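You operate a simulated robot arm through the tools that you are given. There is no shell and no other tool. Be economical: measure what you need, move in short steps, check, and stop when the job is done.

Carry out the task below with a simulated robot arm. There is one attempt and no reset: what you move stays moved.

TASK
Slide the blue box along the top of the narrow white table until it stands next to the yellow gauge.
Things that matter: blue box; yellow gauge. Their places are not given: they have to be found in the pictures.

It is judged by the outcome, as a careful person would: the job done as asked, and still so three seconds after it is handed in. It fails if anything else is knocked over, pushed out of place, dropped, spilled or broken.

THE ROBOT
A 7-joint arm with a two-finger parallel gripper, fixed in place. Base frame: the origin is at the foot of the arm, x ahead of it, y to its left, z up; the work surface is at about z = 0. Lengths are in mm, angles in degrees, forces in N, time in s.
With the tool pointing down near the work surface it reaches from about 240 to 620 mm from the base axis. Its first joint turns from -66.0 to 66.0 degrees. Payload 2.6 kg.
Tool frame: the origin (TCP) lies between the finger pads and is the grasp point; the fingertips stand 30 mm ahead of it; z points along the fingers, y is the line along which they close. The gripper opens to 94 mm. The fingers are 28 mm wide and 10 mm thick; the gripper's body (50 by 96 mm) begins 55 mm behind the TCP.
Orientation is that of the tool frame in the base frame, as [roll, pitch, yaw] about the fixed x, y, z axes, in that order (R = Rz(yaw) Ry(pitch) Rx(roll)). With the fingers straight down and closing along the base's y, the tool's x points along the base's -x, its y along +y and its z along -z.

THE INTERFACE
- The arm moves only by the tool drive_tool. Its argument "rows" is a list of rows, each a list of 2 entries, a list of its own where there are three numbers: the shift along the base's x, y, z in units of 500 mm (1.0 is 500 mm), then the turn, a rotation vector about the base's x, y, z in units of 60 degrees (1.0 is 60 degrees). In form: [[[x, y, z], [rx, ry, rz]], ...]. A call has 1 to 10 rows; each row is the pose to reach, as a shift and turn from the pose commanded when the call began. "gripper" is the opening, from 0 (shut) to 1 (fully open), set as the call begins (left out, the last holds). A call with a number of a shift or a turn outside -1 to 1 is refused whole. A row lasts 0.2 s, in which the tool goes at most 50 mm and 8.6 degrees; a call with a longer step from one row to the next is refused whole, and so is a gripper value outside its range. A pose out of reach is approached as far as the arm can. The call stops where the force on the tool passes 40 N (or 10 N more than at its start, if that is more) or the arm is blocked; 0.2 s more then pass. The fingers move at their own pace (about 72 mm/s each) and stop on an object; they squeeze with about 32 N. The grip force told is the motor's: it shows also when the fingers shut on nothing. Time passes only in rows, and 0.2 s behind the last, so rows that repeat a pose let the fingers close. It gives the time, the measured TCP pose, the force on the tool (base axes), the opening and the grip force at its end, in the units of the frame above (readings bear some noise), and new pictures: "pictures" is both (left out), scene, wrist or none.
- Cameras (640 x 400 px; columns grow to the right, rows downward): "scene" is fixed at [40.6, 418.3, 561.6]; the picture's right is [-0.90, -0.44, 0.00], its down [-0.24, 0.49, -0.84] and it looks along [0.37, -0.75, -0.54] (base axes); focal length 314 px, centre (320, 200). "wrist" rides on the gripper at [-37, 0, -58] in the tool frame; the picture's right is [0.00, -1.00, 0.00], its down [0.97, 0.00, -0.24] and it looks along [0.24, 0.00, 0.97] (tool axes); focal length 218 px, centre (320, 200).
- measure_at(camera, pixels): for up to 12 pixels [column, row] of the newest picture of that camera ("zoom" is the newest enlarged one), the place [x, y, z] in the base frame of the surface seen there, good to about 2 mm, but the place of the scene camera against the robot may be out by one fixed shift of up to 25 mm in any direction. No time passes.
- close_up(camera, box): a new picture of the part [left, top, right, bottom] of that camera's present view, enlarged. No time passes.
- hand_in(): hands the job in; it is judged then, once.

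Work in short steps. Measure before you move; look again where a grasp or a placing could have gone wrong, and mend it. You have 60 turns and 120 pictures in all, the two below and enlarged ones among them. Open the gripper and draw the arm clear of the work before you hand the job in, unless the task says otherwise; then end with one line.

The tools are called after "Request:" by a JSON object that holds its "api" and its "payload". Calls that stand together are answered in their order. drive_tool: Moves the arm, as the interface text tells. Its arguments: {"type":"object","properties":{"rows":{"type":"array","items":{"type":"array"}},"gripper":{"type":"number"},"pictures":{"type":"string","enum":["both","scene","wrist","none"]}},"required":["rows"]} The other tools are called the same way: measure_at (camera, pixels) gives the place of the surface under pixels of a picture; close_up (camera, box) takes an enlarged picture of a part of a camera's view; hand_in () hands the job in.

At the start:

```text
clock: 0.0
tool_pos: [358.2, -160.5, 190.0]
ee_rot: [180.0, 0.0, 180.0]
contact_force: [0.3, 0.1, 0.1]
opening: 93.9
grasp_force: 0.1
```

scene: 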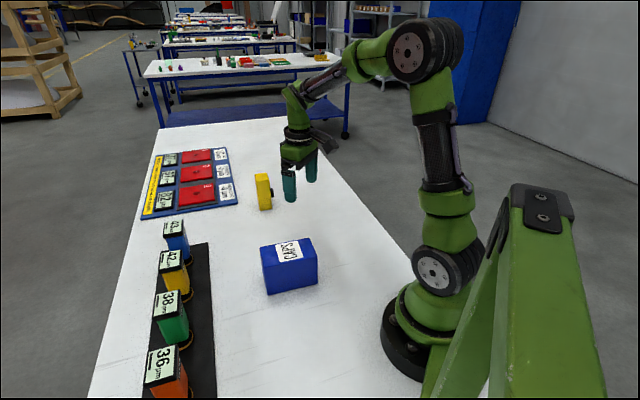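
wrist: 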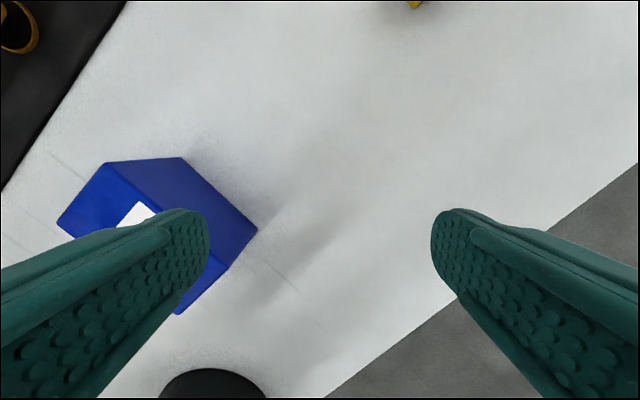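

The blue box is at about (289,265). There are two yellow things, at (263,192) and (172,272), so I enlarge and measure to tell which is the gauge.

Request:
{"api": "close_up", "payload": {"camera": "scene", "box": [130, 130, 350, 310]}}

Request:
{"api": "close_up", "payload": {"camera": "scene", "box": [90, 200, 340, 400]}}

Request:
{"api": "measure_at", "payload": {"camera": "scene", "pixels": [[261, 248], [300, 238], [318, 257], [267, 266], [269, 294], [318, 281], [257, 177], [267, 176], [262, 208], [271, 206], [172, 258], [271, 191]]}}

Request:
{"api": "measure_at", "payload": {"camera": "wrist", "pixels": [[58, 228], [107, 163], [181, 158], [256, 230], [228, 268], [178, 313], [414, 4], [130, 195], [330, 100]]}}

```text
2.22 times, centred on (240, 220) of scene
```

zoom: 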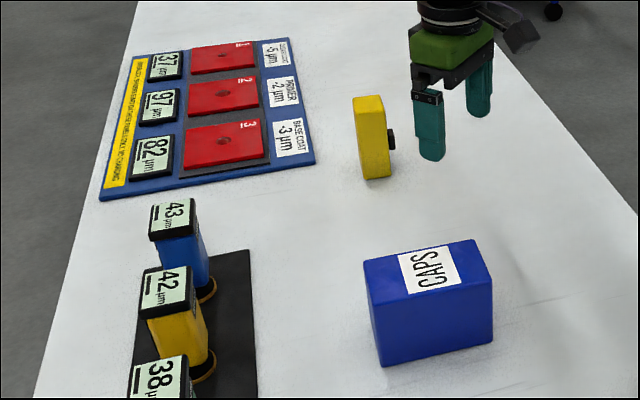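

```text
2.00 times, centred on (215, 300) of scene
```

zoom: 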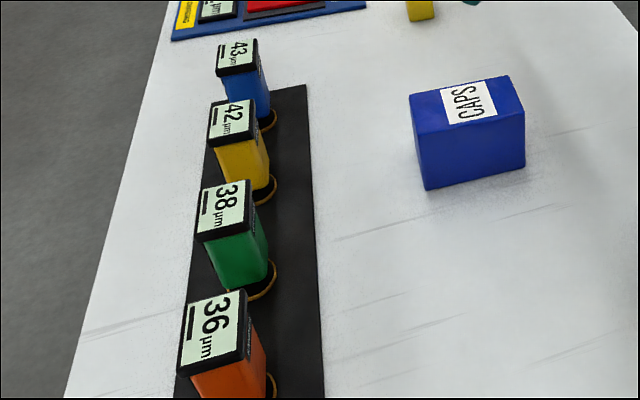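

```text
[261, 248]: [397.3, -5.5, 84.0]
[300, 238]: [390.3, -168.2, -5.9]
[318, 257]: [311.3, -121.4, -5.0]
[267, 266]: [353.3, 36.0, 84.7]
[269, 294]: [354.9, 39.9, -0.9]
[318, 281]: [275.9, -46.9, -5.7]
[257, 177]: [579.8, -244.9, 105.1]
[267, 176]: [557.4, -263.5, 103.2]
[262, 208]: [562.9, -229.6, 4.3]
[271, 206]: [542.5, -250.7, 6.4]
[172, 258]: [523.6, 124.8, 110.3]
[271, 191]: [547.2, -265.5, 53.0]
```

```text
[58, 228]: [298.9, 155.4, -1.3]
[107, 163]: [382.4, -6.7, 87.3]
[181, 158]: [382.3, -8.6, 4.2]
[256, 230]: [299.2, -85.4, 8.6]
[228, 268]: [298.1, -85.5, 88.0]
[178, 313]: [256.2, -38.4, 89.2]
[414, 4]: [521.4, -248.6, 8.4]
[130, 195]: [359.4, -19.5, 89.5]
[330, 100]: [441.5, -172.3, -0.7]
```

The wrist camera puts the box's top corners at (382,-7), (298,-85) and (256,-38), so its centre is about (319,-23) and it measures 115x63x88 mm. I look closer at the lone yellow object and measure it before choosing the target.

Request:
{"api": "close_up", "payload": {"camera": "scene", "box": [232, 160, 312, 210]}}

Request:
{"api": "drive_tool", "payload": {"rows": [[[0.07, 0, 0.06], [0, 0, 0]], [[0.14, 0, 0.12], [0, 0, 0]], [[0.18, -0.03, 0.16], [0, 0, 0]]]}}

```text
8.00 times, centred on (272, 185) of scene
```

zoom: 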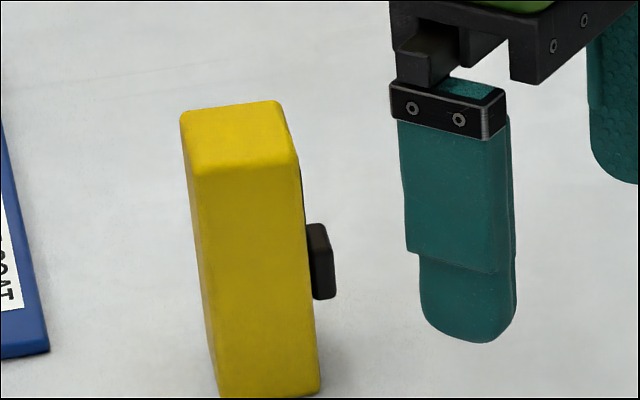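

```text
clock: 0.8
tool_pos: [447.3, -175.3, 270.5]
ee_rot: [-180.0, 0.1, -180.0]
contact_force: [-0.7, 0.2, 0.0]
opening: 94.0
grasp_force: 0.2
```

scene: 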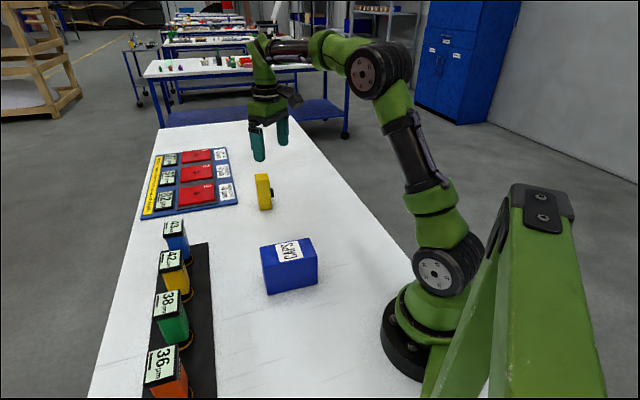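
wrist: 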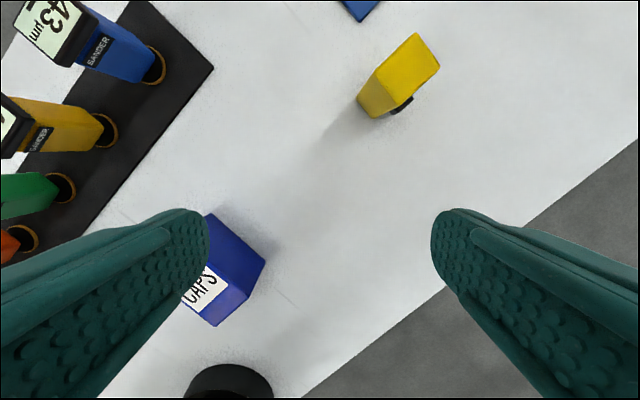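

Request:
{"api": "close_up", "payload": {"camera": "wrist", "box": [330, 20, 458, 130]}}

Request:
{"api": "close_up", "payload": {"camera": "wrist", "box": [0, 0, 224, 280]}}

Request:
{"api": "measure_at", "payload": {"camera": "wrist", "pixels": [[416, 34], [438, 66], [408, 92], [377, 79], [358, 103], [374, 118], [360, 110], [410, 101], [212, 70], [356, 18], [265, 262], [216, 325]]}}

```text
3.64 times, centred on (394, 75) of wrist
```

zoom: 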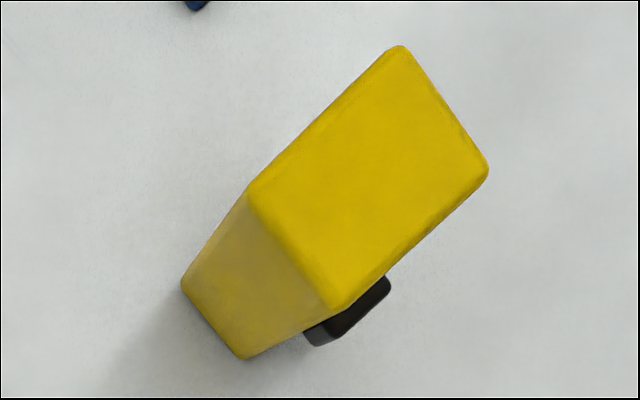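

```text
1.43 times, centred on (112, 140) of wrist
```

zoom: 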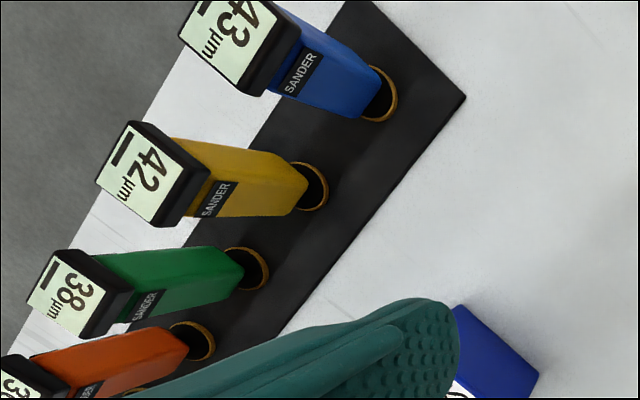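

```text
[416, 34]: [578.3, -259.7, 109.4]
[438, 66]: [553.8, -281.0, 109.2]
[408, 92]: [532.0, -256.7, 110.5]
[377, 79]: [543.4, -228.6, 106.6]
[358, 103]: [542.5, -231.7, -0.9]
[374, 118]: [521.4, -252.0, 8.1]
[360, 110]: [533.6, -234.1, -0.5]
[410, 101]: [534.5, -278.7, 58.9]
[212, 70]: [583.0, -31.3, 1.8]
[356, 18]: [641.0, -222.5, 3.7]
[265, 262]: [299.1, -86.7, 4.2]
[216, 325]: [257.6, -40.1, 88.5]
```

The lone yellow block has a black part on its -x/-y face, which I haven't seen yet. Before deciding which one is the gauge, I tilt the wrist camera to view that face.

Request:
{"api": "drive_tool", "payload": {"rows": [[[-0.016, -0.05, -0.02], [0, -0.14, 0]], [[-0.032, -0.1, -0.04], [0, -0.28, 0]], [[-0.048, -0.15, -0.06], [0, -0.42, 0]], [[-0.064, -0.21, -0.08], [0, -0.56, 0]], [[-0.08, -0.26, -0.1], [0, -0.7, 0]], [[-0.096, -0.31, -0.12], [0, -0.84, 0]]]}}

```text
clock: 2.2
tool_pos: [399.1, -330.8, 209.3]
ee_rot: [-180.0, 50.5, 180.0]
contact_force: [0.2, 0.4, 1.5]
opening: 94.1
grasp_force: 0.0
```

scene: 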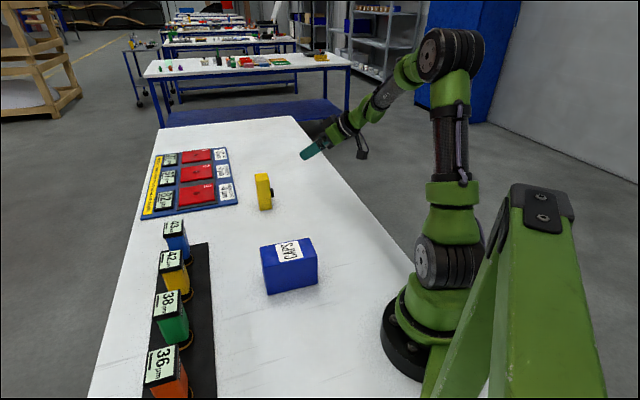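
wrist: 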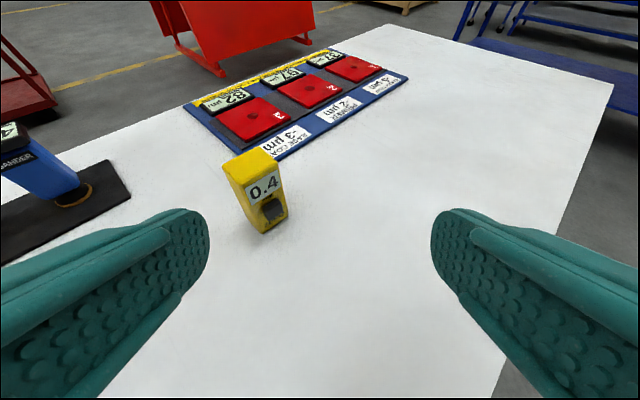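

The lone yellow object has a display reading "0.4", so it is the gauge; the coloured ones on the mat are labelled "SANDER". Its centre is about (549,-255), almost straight along the table's length from the box. I'll push the box along (0.68,-0.73) with two spread fingers, so I first untilt and move towards the box's near side.

Request:
{"api": "drive_tool", "payload": {"rows": [[[-0.02, 0.07, 0], [0, 0.14, 0]], [[-0.04, 0.14, 0], [0, 0.28, 0]], [[-0.06, 0.21, 0], [0, 0.42, 0]], [[-0.08, 0.28, 0], [0, 0.56, 0]], [[-0.09, 0.35, 0], [0, 0.7, 0]], [[-0.1, 0.42, 0], [0, 0.84, 0]]], "gripper": 0.64, "pictures": "none"}}

Request:
{"api": "drive_tool", "payload": {"rows": [[[-0.03, 0.05, 0], [0, 0, -0.14]], [[-0.06, 0.1, 0], [0, 0, -0.28]], [[-0.09, 0.15, 0], [0, 0, -0.42]], [[-0.12, 0.2, 0], [0, 0, -0.56]], [[-0.14, 0.25, 0], [0, 0, -0.68]], [[-0.156, 0.297, 0], [0, 0, -0.715]]]}}

```text
clock: 3.6
tool_pos: [350.3, -119.8, 209.4]
ee_rot: [-179.9, -0.1, -180.0]
contact_force: [-0.7, 0.1, -0.5]
opening: 60.3
grasp_force: 0.1
```

```text
clock: 5.0
tool_pos: [272.2, 28.8, 209.7]
ee_rot: [-180.0, 0.0, 137.0]
contact_force: [0.0, -0.3, 0.4]
opening: 60.2
grasp_force: 0.1
```

scene: 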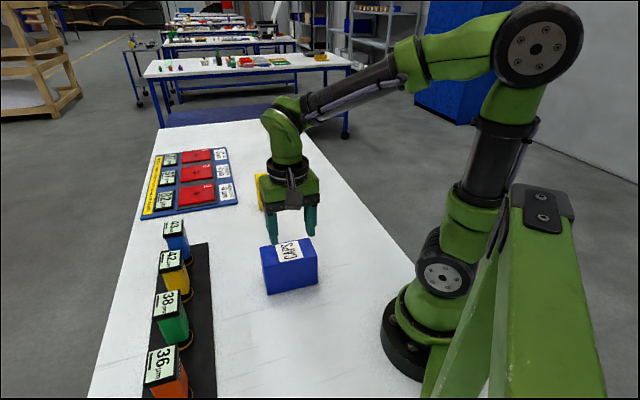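
wrist: 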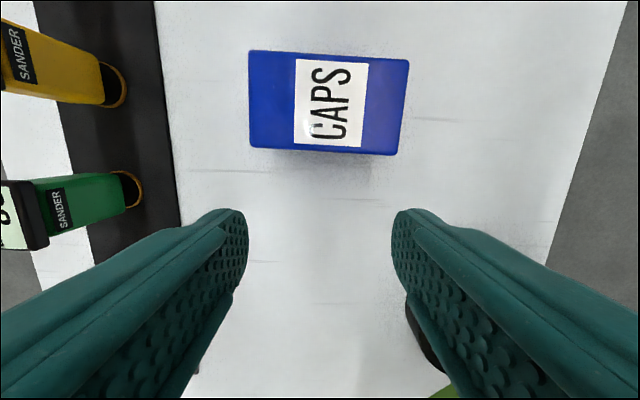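

The box sits squarely ahead of the fingers, about 3° off. I measure its corners again from this view.

Request:
{"api": "measure_at", "payload": {"camera": "wrist", "pixels": [[252, 53], [406, 62], [396, 152], [252, 145], [325, 148]]}}

```text
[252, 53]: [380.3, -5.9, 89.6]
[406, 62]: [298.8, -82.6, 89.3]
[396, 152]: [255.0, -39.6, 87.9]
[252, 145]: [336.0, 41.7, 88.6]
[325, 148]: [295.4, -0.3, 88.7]
```

Box centre is (317.5,-21.5), and the direction to the gauge is -45.5°, along the box's own normal. I trim the yaw by -2.5° and go down behind the box to z=55.

Request:
{"api": "drive_tool", "payload": {"rows": [[[-0.004, -0.004, -0.08], [0, 0, -0.042]], [[-0.004, -0.004, -0.16], [0, 0, -0.042]], [[-0.004, -0.004, -0.24], [0, 0, -0.042]], [[-0.004, -0.004, -0.31], [0, 0, -0.042]]]}}

```text
clock: 6.0
tool_pos: [270.7, 26.3, 54.0]
ee_rot: [180.0, 0.0, 134.6]
contact_force: [-0.5, 0.4, -0.3]
opening: 60.3
grasp_force: 0.1
```

scene: 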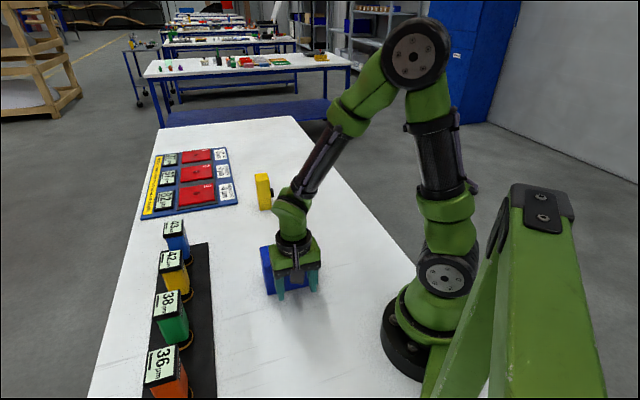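
wrist: 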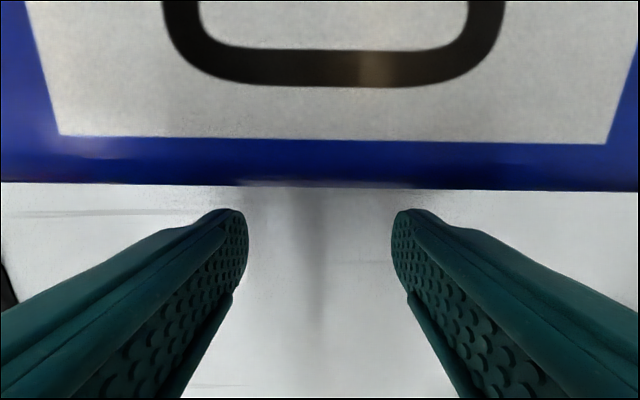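

The fingers are parallel to the box face with a gap of about 20 mm. I push slowly along the table for 100 mm.

Request:
{"api": "drive_tool", "payload": {"rows": [[[0.014, -0.0143, 0], [0, 0, 0]], [[0.028, -0.0286, 0], [0, 0, 0]], [[0.042, -0.0428, 0], [0, 0, 0]], [[0.056, -0.0571, 0], [0, 0, 0]], [[0.07, -0.0714, 0], [0, 0, 0]], [[0.084, -0.0857, 0], [0, 0, 0]], [[0.098, -0.1, 0], [0, 0, 0]], [[0.112, -0.1142, 0], [0, 0, 0]], [[0.126, -0.1285, 0], [0, 0, 0]], [[0.14, -0.1428, 0], [0, 0, 0]]]}}

```text
clock: 8.2
tool_pos: [340.2, -45.8, 54.5]
ee_rot: [-180.0, -0.1, 134.6]
contact_force: [-0.3, 1.6, 0.5]
opening: 60.1
grasp_force: 0.1
```

scene: 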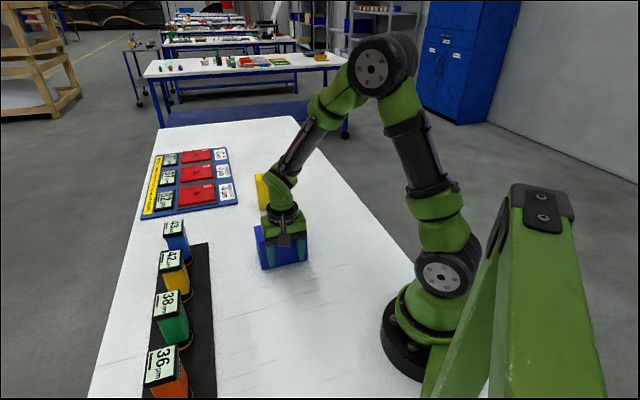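
wrist: 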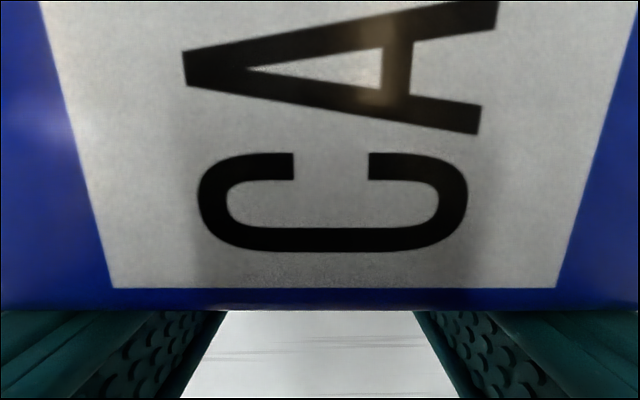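

The box is sliding squarely, flush to both fingers. I push another 100 mm.

Request:
{"api": "drive_tool", "payload": {"rows": [[[0.014, -0.0143, 0], [0, 0, 0]], [[0.028, -0.0286, 0], [0, 0, 0]], [[0.042, -0.0428, 0], [0, 0, 0]], [[0.056, -0.0571, 0], [0, 0, 0]], [[0.07, -0.0714, 0], [0, 0, 0]], [[0.084, -0.0857, 0], [0, 0, 0]], [[0.098, -0.1, 0], [0, 0, 0]], [[0.112, -0.1142, 0], [0, 0, 0]], [[0.126, -0.1285, 0], [0, 0, 0]], [[0.14, -0.1428, 0], [0, 0, 0]]]}}

```text
clock: 10.4
tool_pos: [408.9, -116.7, 54.4]
ee_rot: [179.9, 0.0, 134.6]
contact_force: [-1.0, 1.1, 1.1]
opening: 60.0
grasp_force: 0.1
```

scene: 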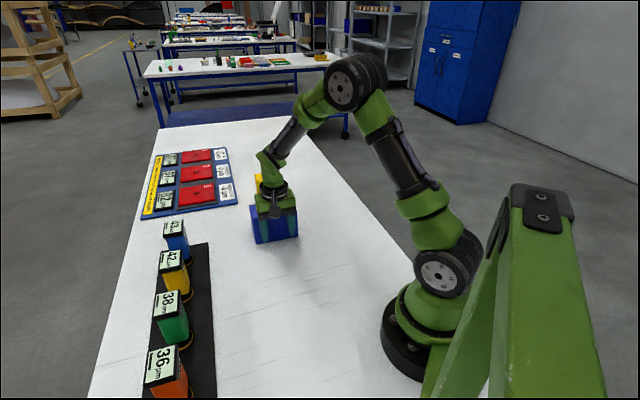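
wrist: 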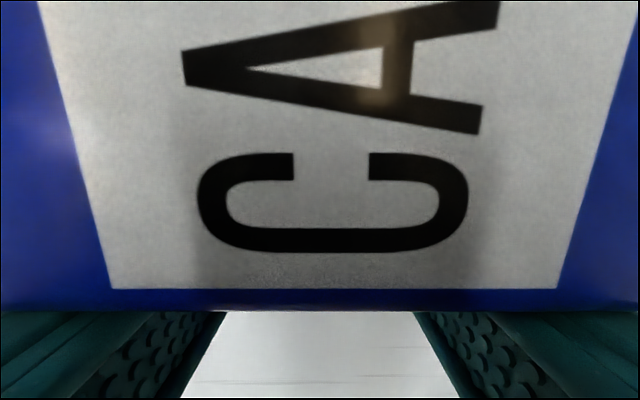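

About 83 mm remain. I push 50 mm more, then back off and rise to measure the actual gap before the last part.

Request:
{"api": "drive_tool", "payload": {"rows": [[[0.014, -0.0143, 0], [0, 0, 0]], [[0.028, -0.0286, 0], [0, 0, 0]], [[0.042, -0.0428, 0], [0, 0, 0]], [[0.056, -0.0571, 0], [0, 0, 0]], [[0.07, -0.0714, 0], [0, 0, 0]]], "pictures": "none"}}

Request:
{"api": "drive_tool", "payload": {"rows": [[[-0.028, 0.0286, 0], [0, 0, 0]], [[-0.056, 0.0572, 0], [0, 0, 0]], [[-0.056, 0.0572, 0.09], [0, 0, 0]], [[-0.056, 0.0572, 0.18], [0, 0, 0]], [[-0.056, 0.0572, 0.27], [0, 0, 0]], [[-0.056, 0.0572, 0.36], [0, 0, 0]]]}}

```text
clock: 11.6
tool_pos: [445.2, -151.9, 55.1]
ee_rot: [179.9, 0.0, 134.6]
contact_force: [-0.5, 0.3, -0.2]
opening: 60.3
grasp_force: 0.0
```

```text
clock: 13.0
tool_pos: [418.8, -125.0, 236.4]
ee_rot: [-180.0, 0.0, 134.6]
contact_force: [-0.9, 0.5, 0.1]
opening: 60.3
grasp_force: 0.0
```

scene: 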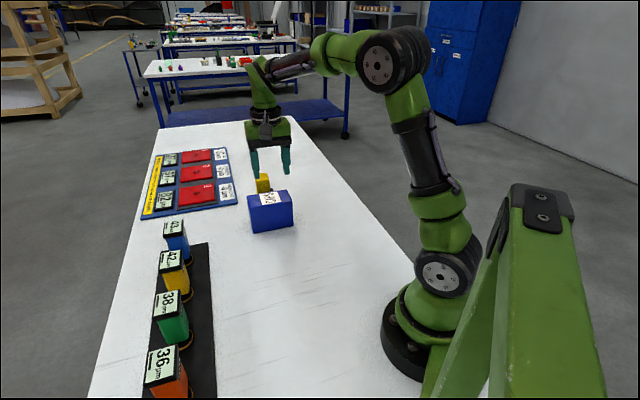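
wrist: 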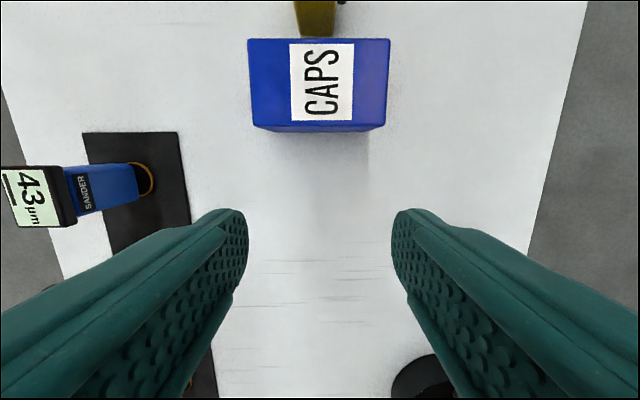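

The box is straight, and the gauge is just beyond it at the top of the picture. I move forward over them to see the gap.

Request:
{"api": "drive_tool", "payload": {"rows": [[[0.05, -0.05, 0.03], [0, 0, 0]], [[0.1, -0.1, 0.06], [0, 0, 0]], [[0.13, -0.13, 0.06], [0, 0, 0]]], "pictures": "wrist"}}

```text
clock: 13.8
tool_pos: [482.7, -189.6, 266.0]
ee_rot: [180.0, -0.1, 134.6]
contact_force: [0.0, 0.0, 0.9]
opening: 60.2
grasp_force: 0.0
```

wrist: 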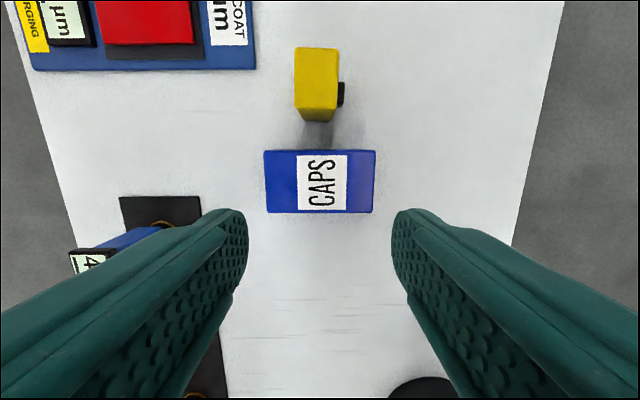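

Request:
{"api": "measure_at", "payload": {"camera": "wrist", "pixels": [[267, 152], [374, 152], [371, 211], [269, 211], [296, 106], [334, 107], [303, 117], [331, 119], [298, 50], [338, 51]]}}

```text
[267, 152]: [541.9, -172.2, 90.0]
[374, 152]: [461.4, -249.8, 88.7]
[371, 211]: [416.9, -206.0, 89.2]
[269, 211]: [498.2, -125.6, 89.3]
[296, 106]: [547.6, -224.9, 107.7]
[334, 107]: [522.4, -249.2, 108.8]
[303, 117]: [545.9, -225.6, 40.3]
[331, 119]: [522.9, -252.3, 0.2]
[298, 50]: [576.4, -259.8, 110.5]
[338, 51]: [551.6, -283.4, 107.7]
```

The gap between the box's front edge and the gauge is about 42 mm, both faces square. I go back down behind the box, then push the last 32 mm to leave about 10 mm.

Request:
{"api": "drive_tool", "payload": {"rows": [[[-0.05, 0.05, -0.03], [0, 0, 0]], [[-0.1, 0.1, -0.06], [0, 0, 0]], [[-0.13, 0.13, -0.06], [0, 0, 0]], [[-0.13, 0.13, -0.06], [0, 0, 0]], [[-0.13, 0.13, -0.15], [0, 0, 0]], [[-0.13, 0.13, -0.24], [0, 0, 0]], [[-0.13, 0.13, -0.33], [0, 0, 0]], [[-0.13, 0.13, -0.42], [0, 0, 0]]], "pictures": "none"}}

Request:
{"api": "drive_tool", "payload": {"rows": [[[0.021, -0.0214, 0], [0, 0, 0]], [[0.042, -0.0428, 0], [0, 0, 0]], [[0.056, -0.0572, 0], [0, 0, 0]], [[0.067, -0.0686, 0], [0, 0, 0]], [[0.078, -0.08, 0], [0, 0, 0]], [[0.089, -0.0914, 0], [0, 0, 0]], [[0.1008, -0.1028, 0], [0, 0, 0]]]}}

```text
clock: 15.6
tool_pos: [417.2, -123.9, 54.6]
ee_rot: [180.0, 0.1, 134.5]
contact_force: [-0.4, 0.3, -0.1]
opening: 60.4
grasp_force: 0.1
```

```text
clock: 17.2
tool_pos: [468.0, -175.4, 55.2]
ee_rot: [-180.0, 0.0, 134.6]
contact_force: [-0.7, 1.8, 0.8]
opening: 60.0
grasp_force: 0.1
```

scene: 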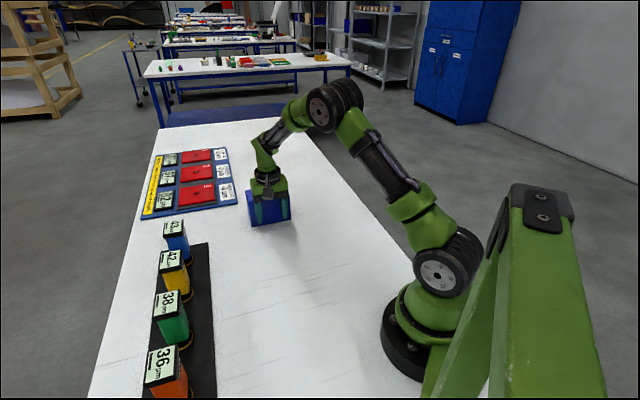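
wrist: 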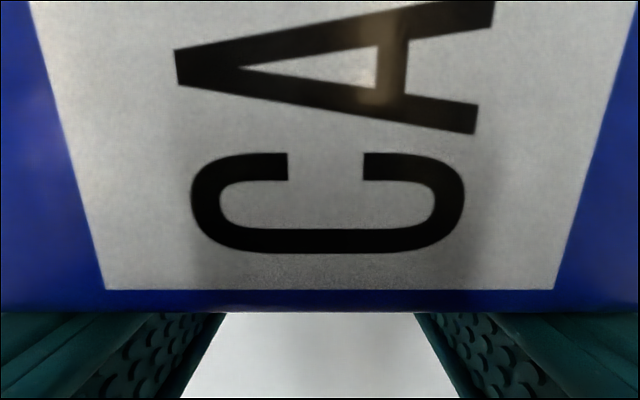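

The push ended as planned with no force build-up. I back off, rise, and move above to check the gap.

Request:
{"api": "drive_tool", "payload": {"rows": [[[-0.028, 0.0286, 0], [0, 0, 0]], [[-0.06, 0.06, 0], [0, 0, 0]], [[-0.06, 0.06, 0.09], [0, 0, 0]], [[-0.06, 0.06, 0.18], [0, 0, 0]], [[-0.06, 0.06, 0.27], [0, 0, 0]], [[-0.06, 0.06, 0.36], [0, 0, 0]], [[-0.02, 0.02, 0.42], [0, 0, 0]], [[0.03, -0.03, 0.44], [0, 0, 0]]]}}

```text
clock: 19.0
tool_pos: [482.3, -190.2, 274.3]
ee_rot: [179.9, -0.2, 134.6]
contact_force: [0.2, 0.4, 0.1]
opening: 60.1
grasp_force: 0.1
```

scene: 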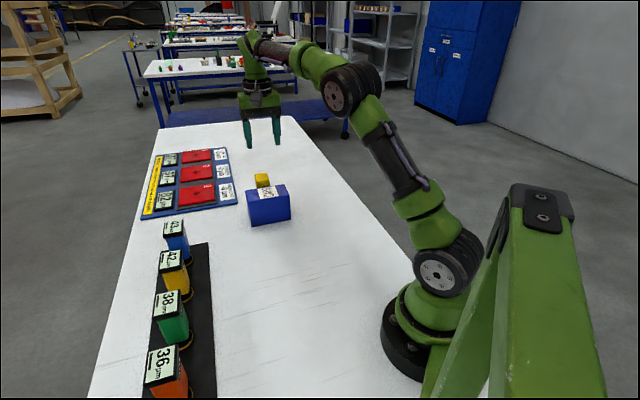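
wrist: 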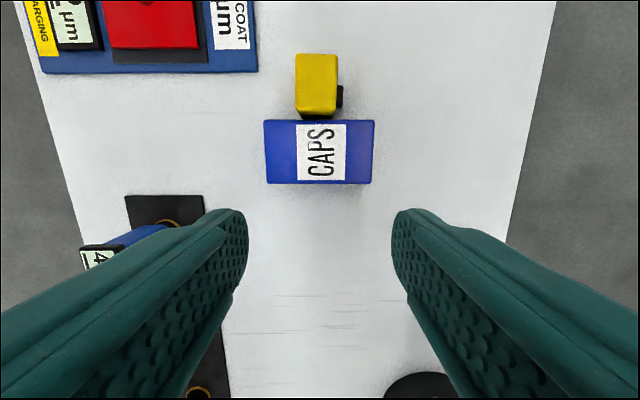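

Request:
{"api": "measure_at", "payload": {"camera": "wrist", "pixels": [[268, 122], [373, 123], [297, 109], [334, 110], [300, 57], [336, 57]]}}

Request:
{"api": "drive_tool", "payload": {"rows": [[[-0.06, 0.06, 0.03], [0, 0, 0]], [[-0.12, 0.12, 0.06], [0, 0, 0]], [[-0.18, 0.18, 0.06], [0, 0, 0]]], "gripper": 1}}

```text
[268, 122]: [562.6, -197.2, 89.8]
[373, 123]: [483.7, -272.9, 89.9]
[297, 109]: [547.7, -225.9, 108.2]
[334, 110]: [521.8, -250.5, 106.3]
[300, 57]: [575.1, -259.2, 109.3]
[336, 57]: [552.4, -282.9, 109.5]
```

```text
clock: 19.8
tool_pos: [391.6, -98.4, 305.0]
ee_rot: [180.0, 0.0, 134.6]
contact_force: [1.2, 0.2, 1.5]
opening: 94.0
grasp_force: 0.0
```

scene: 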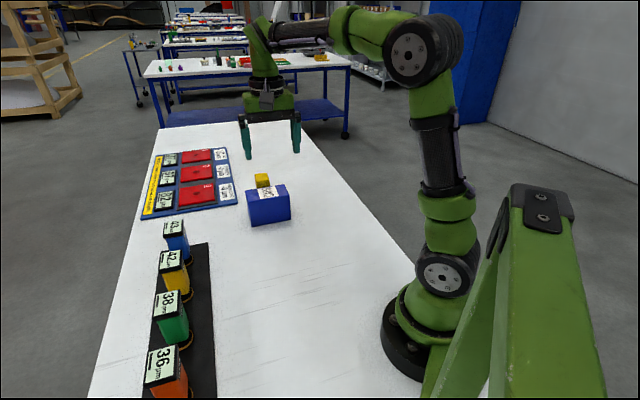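
wrist: 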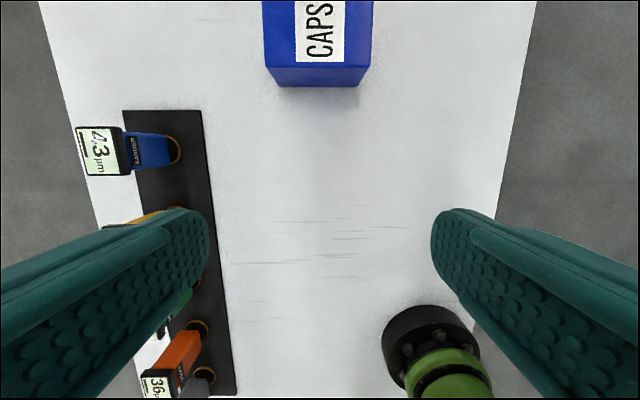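

The box now stands about 10 mm from the gauge, square to it. The gauge hasn't moved, nothing else was touched, the gripper is open and the arm is clear.

Request:
{"api": "hand_in", "payload": {}}

```text
The job is handed in.
```

I slid the blue box along the table to about 10 mm from the yellow gauge (the one with the "0.4" display). The gauge hasn't moved, nothing else was disturbed, and the job is handed in.
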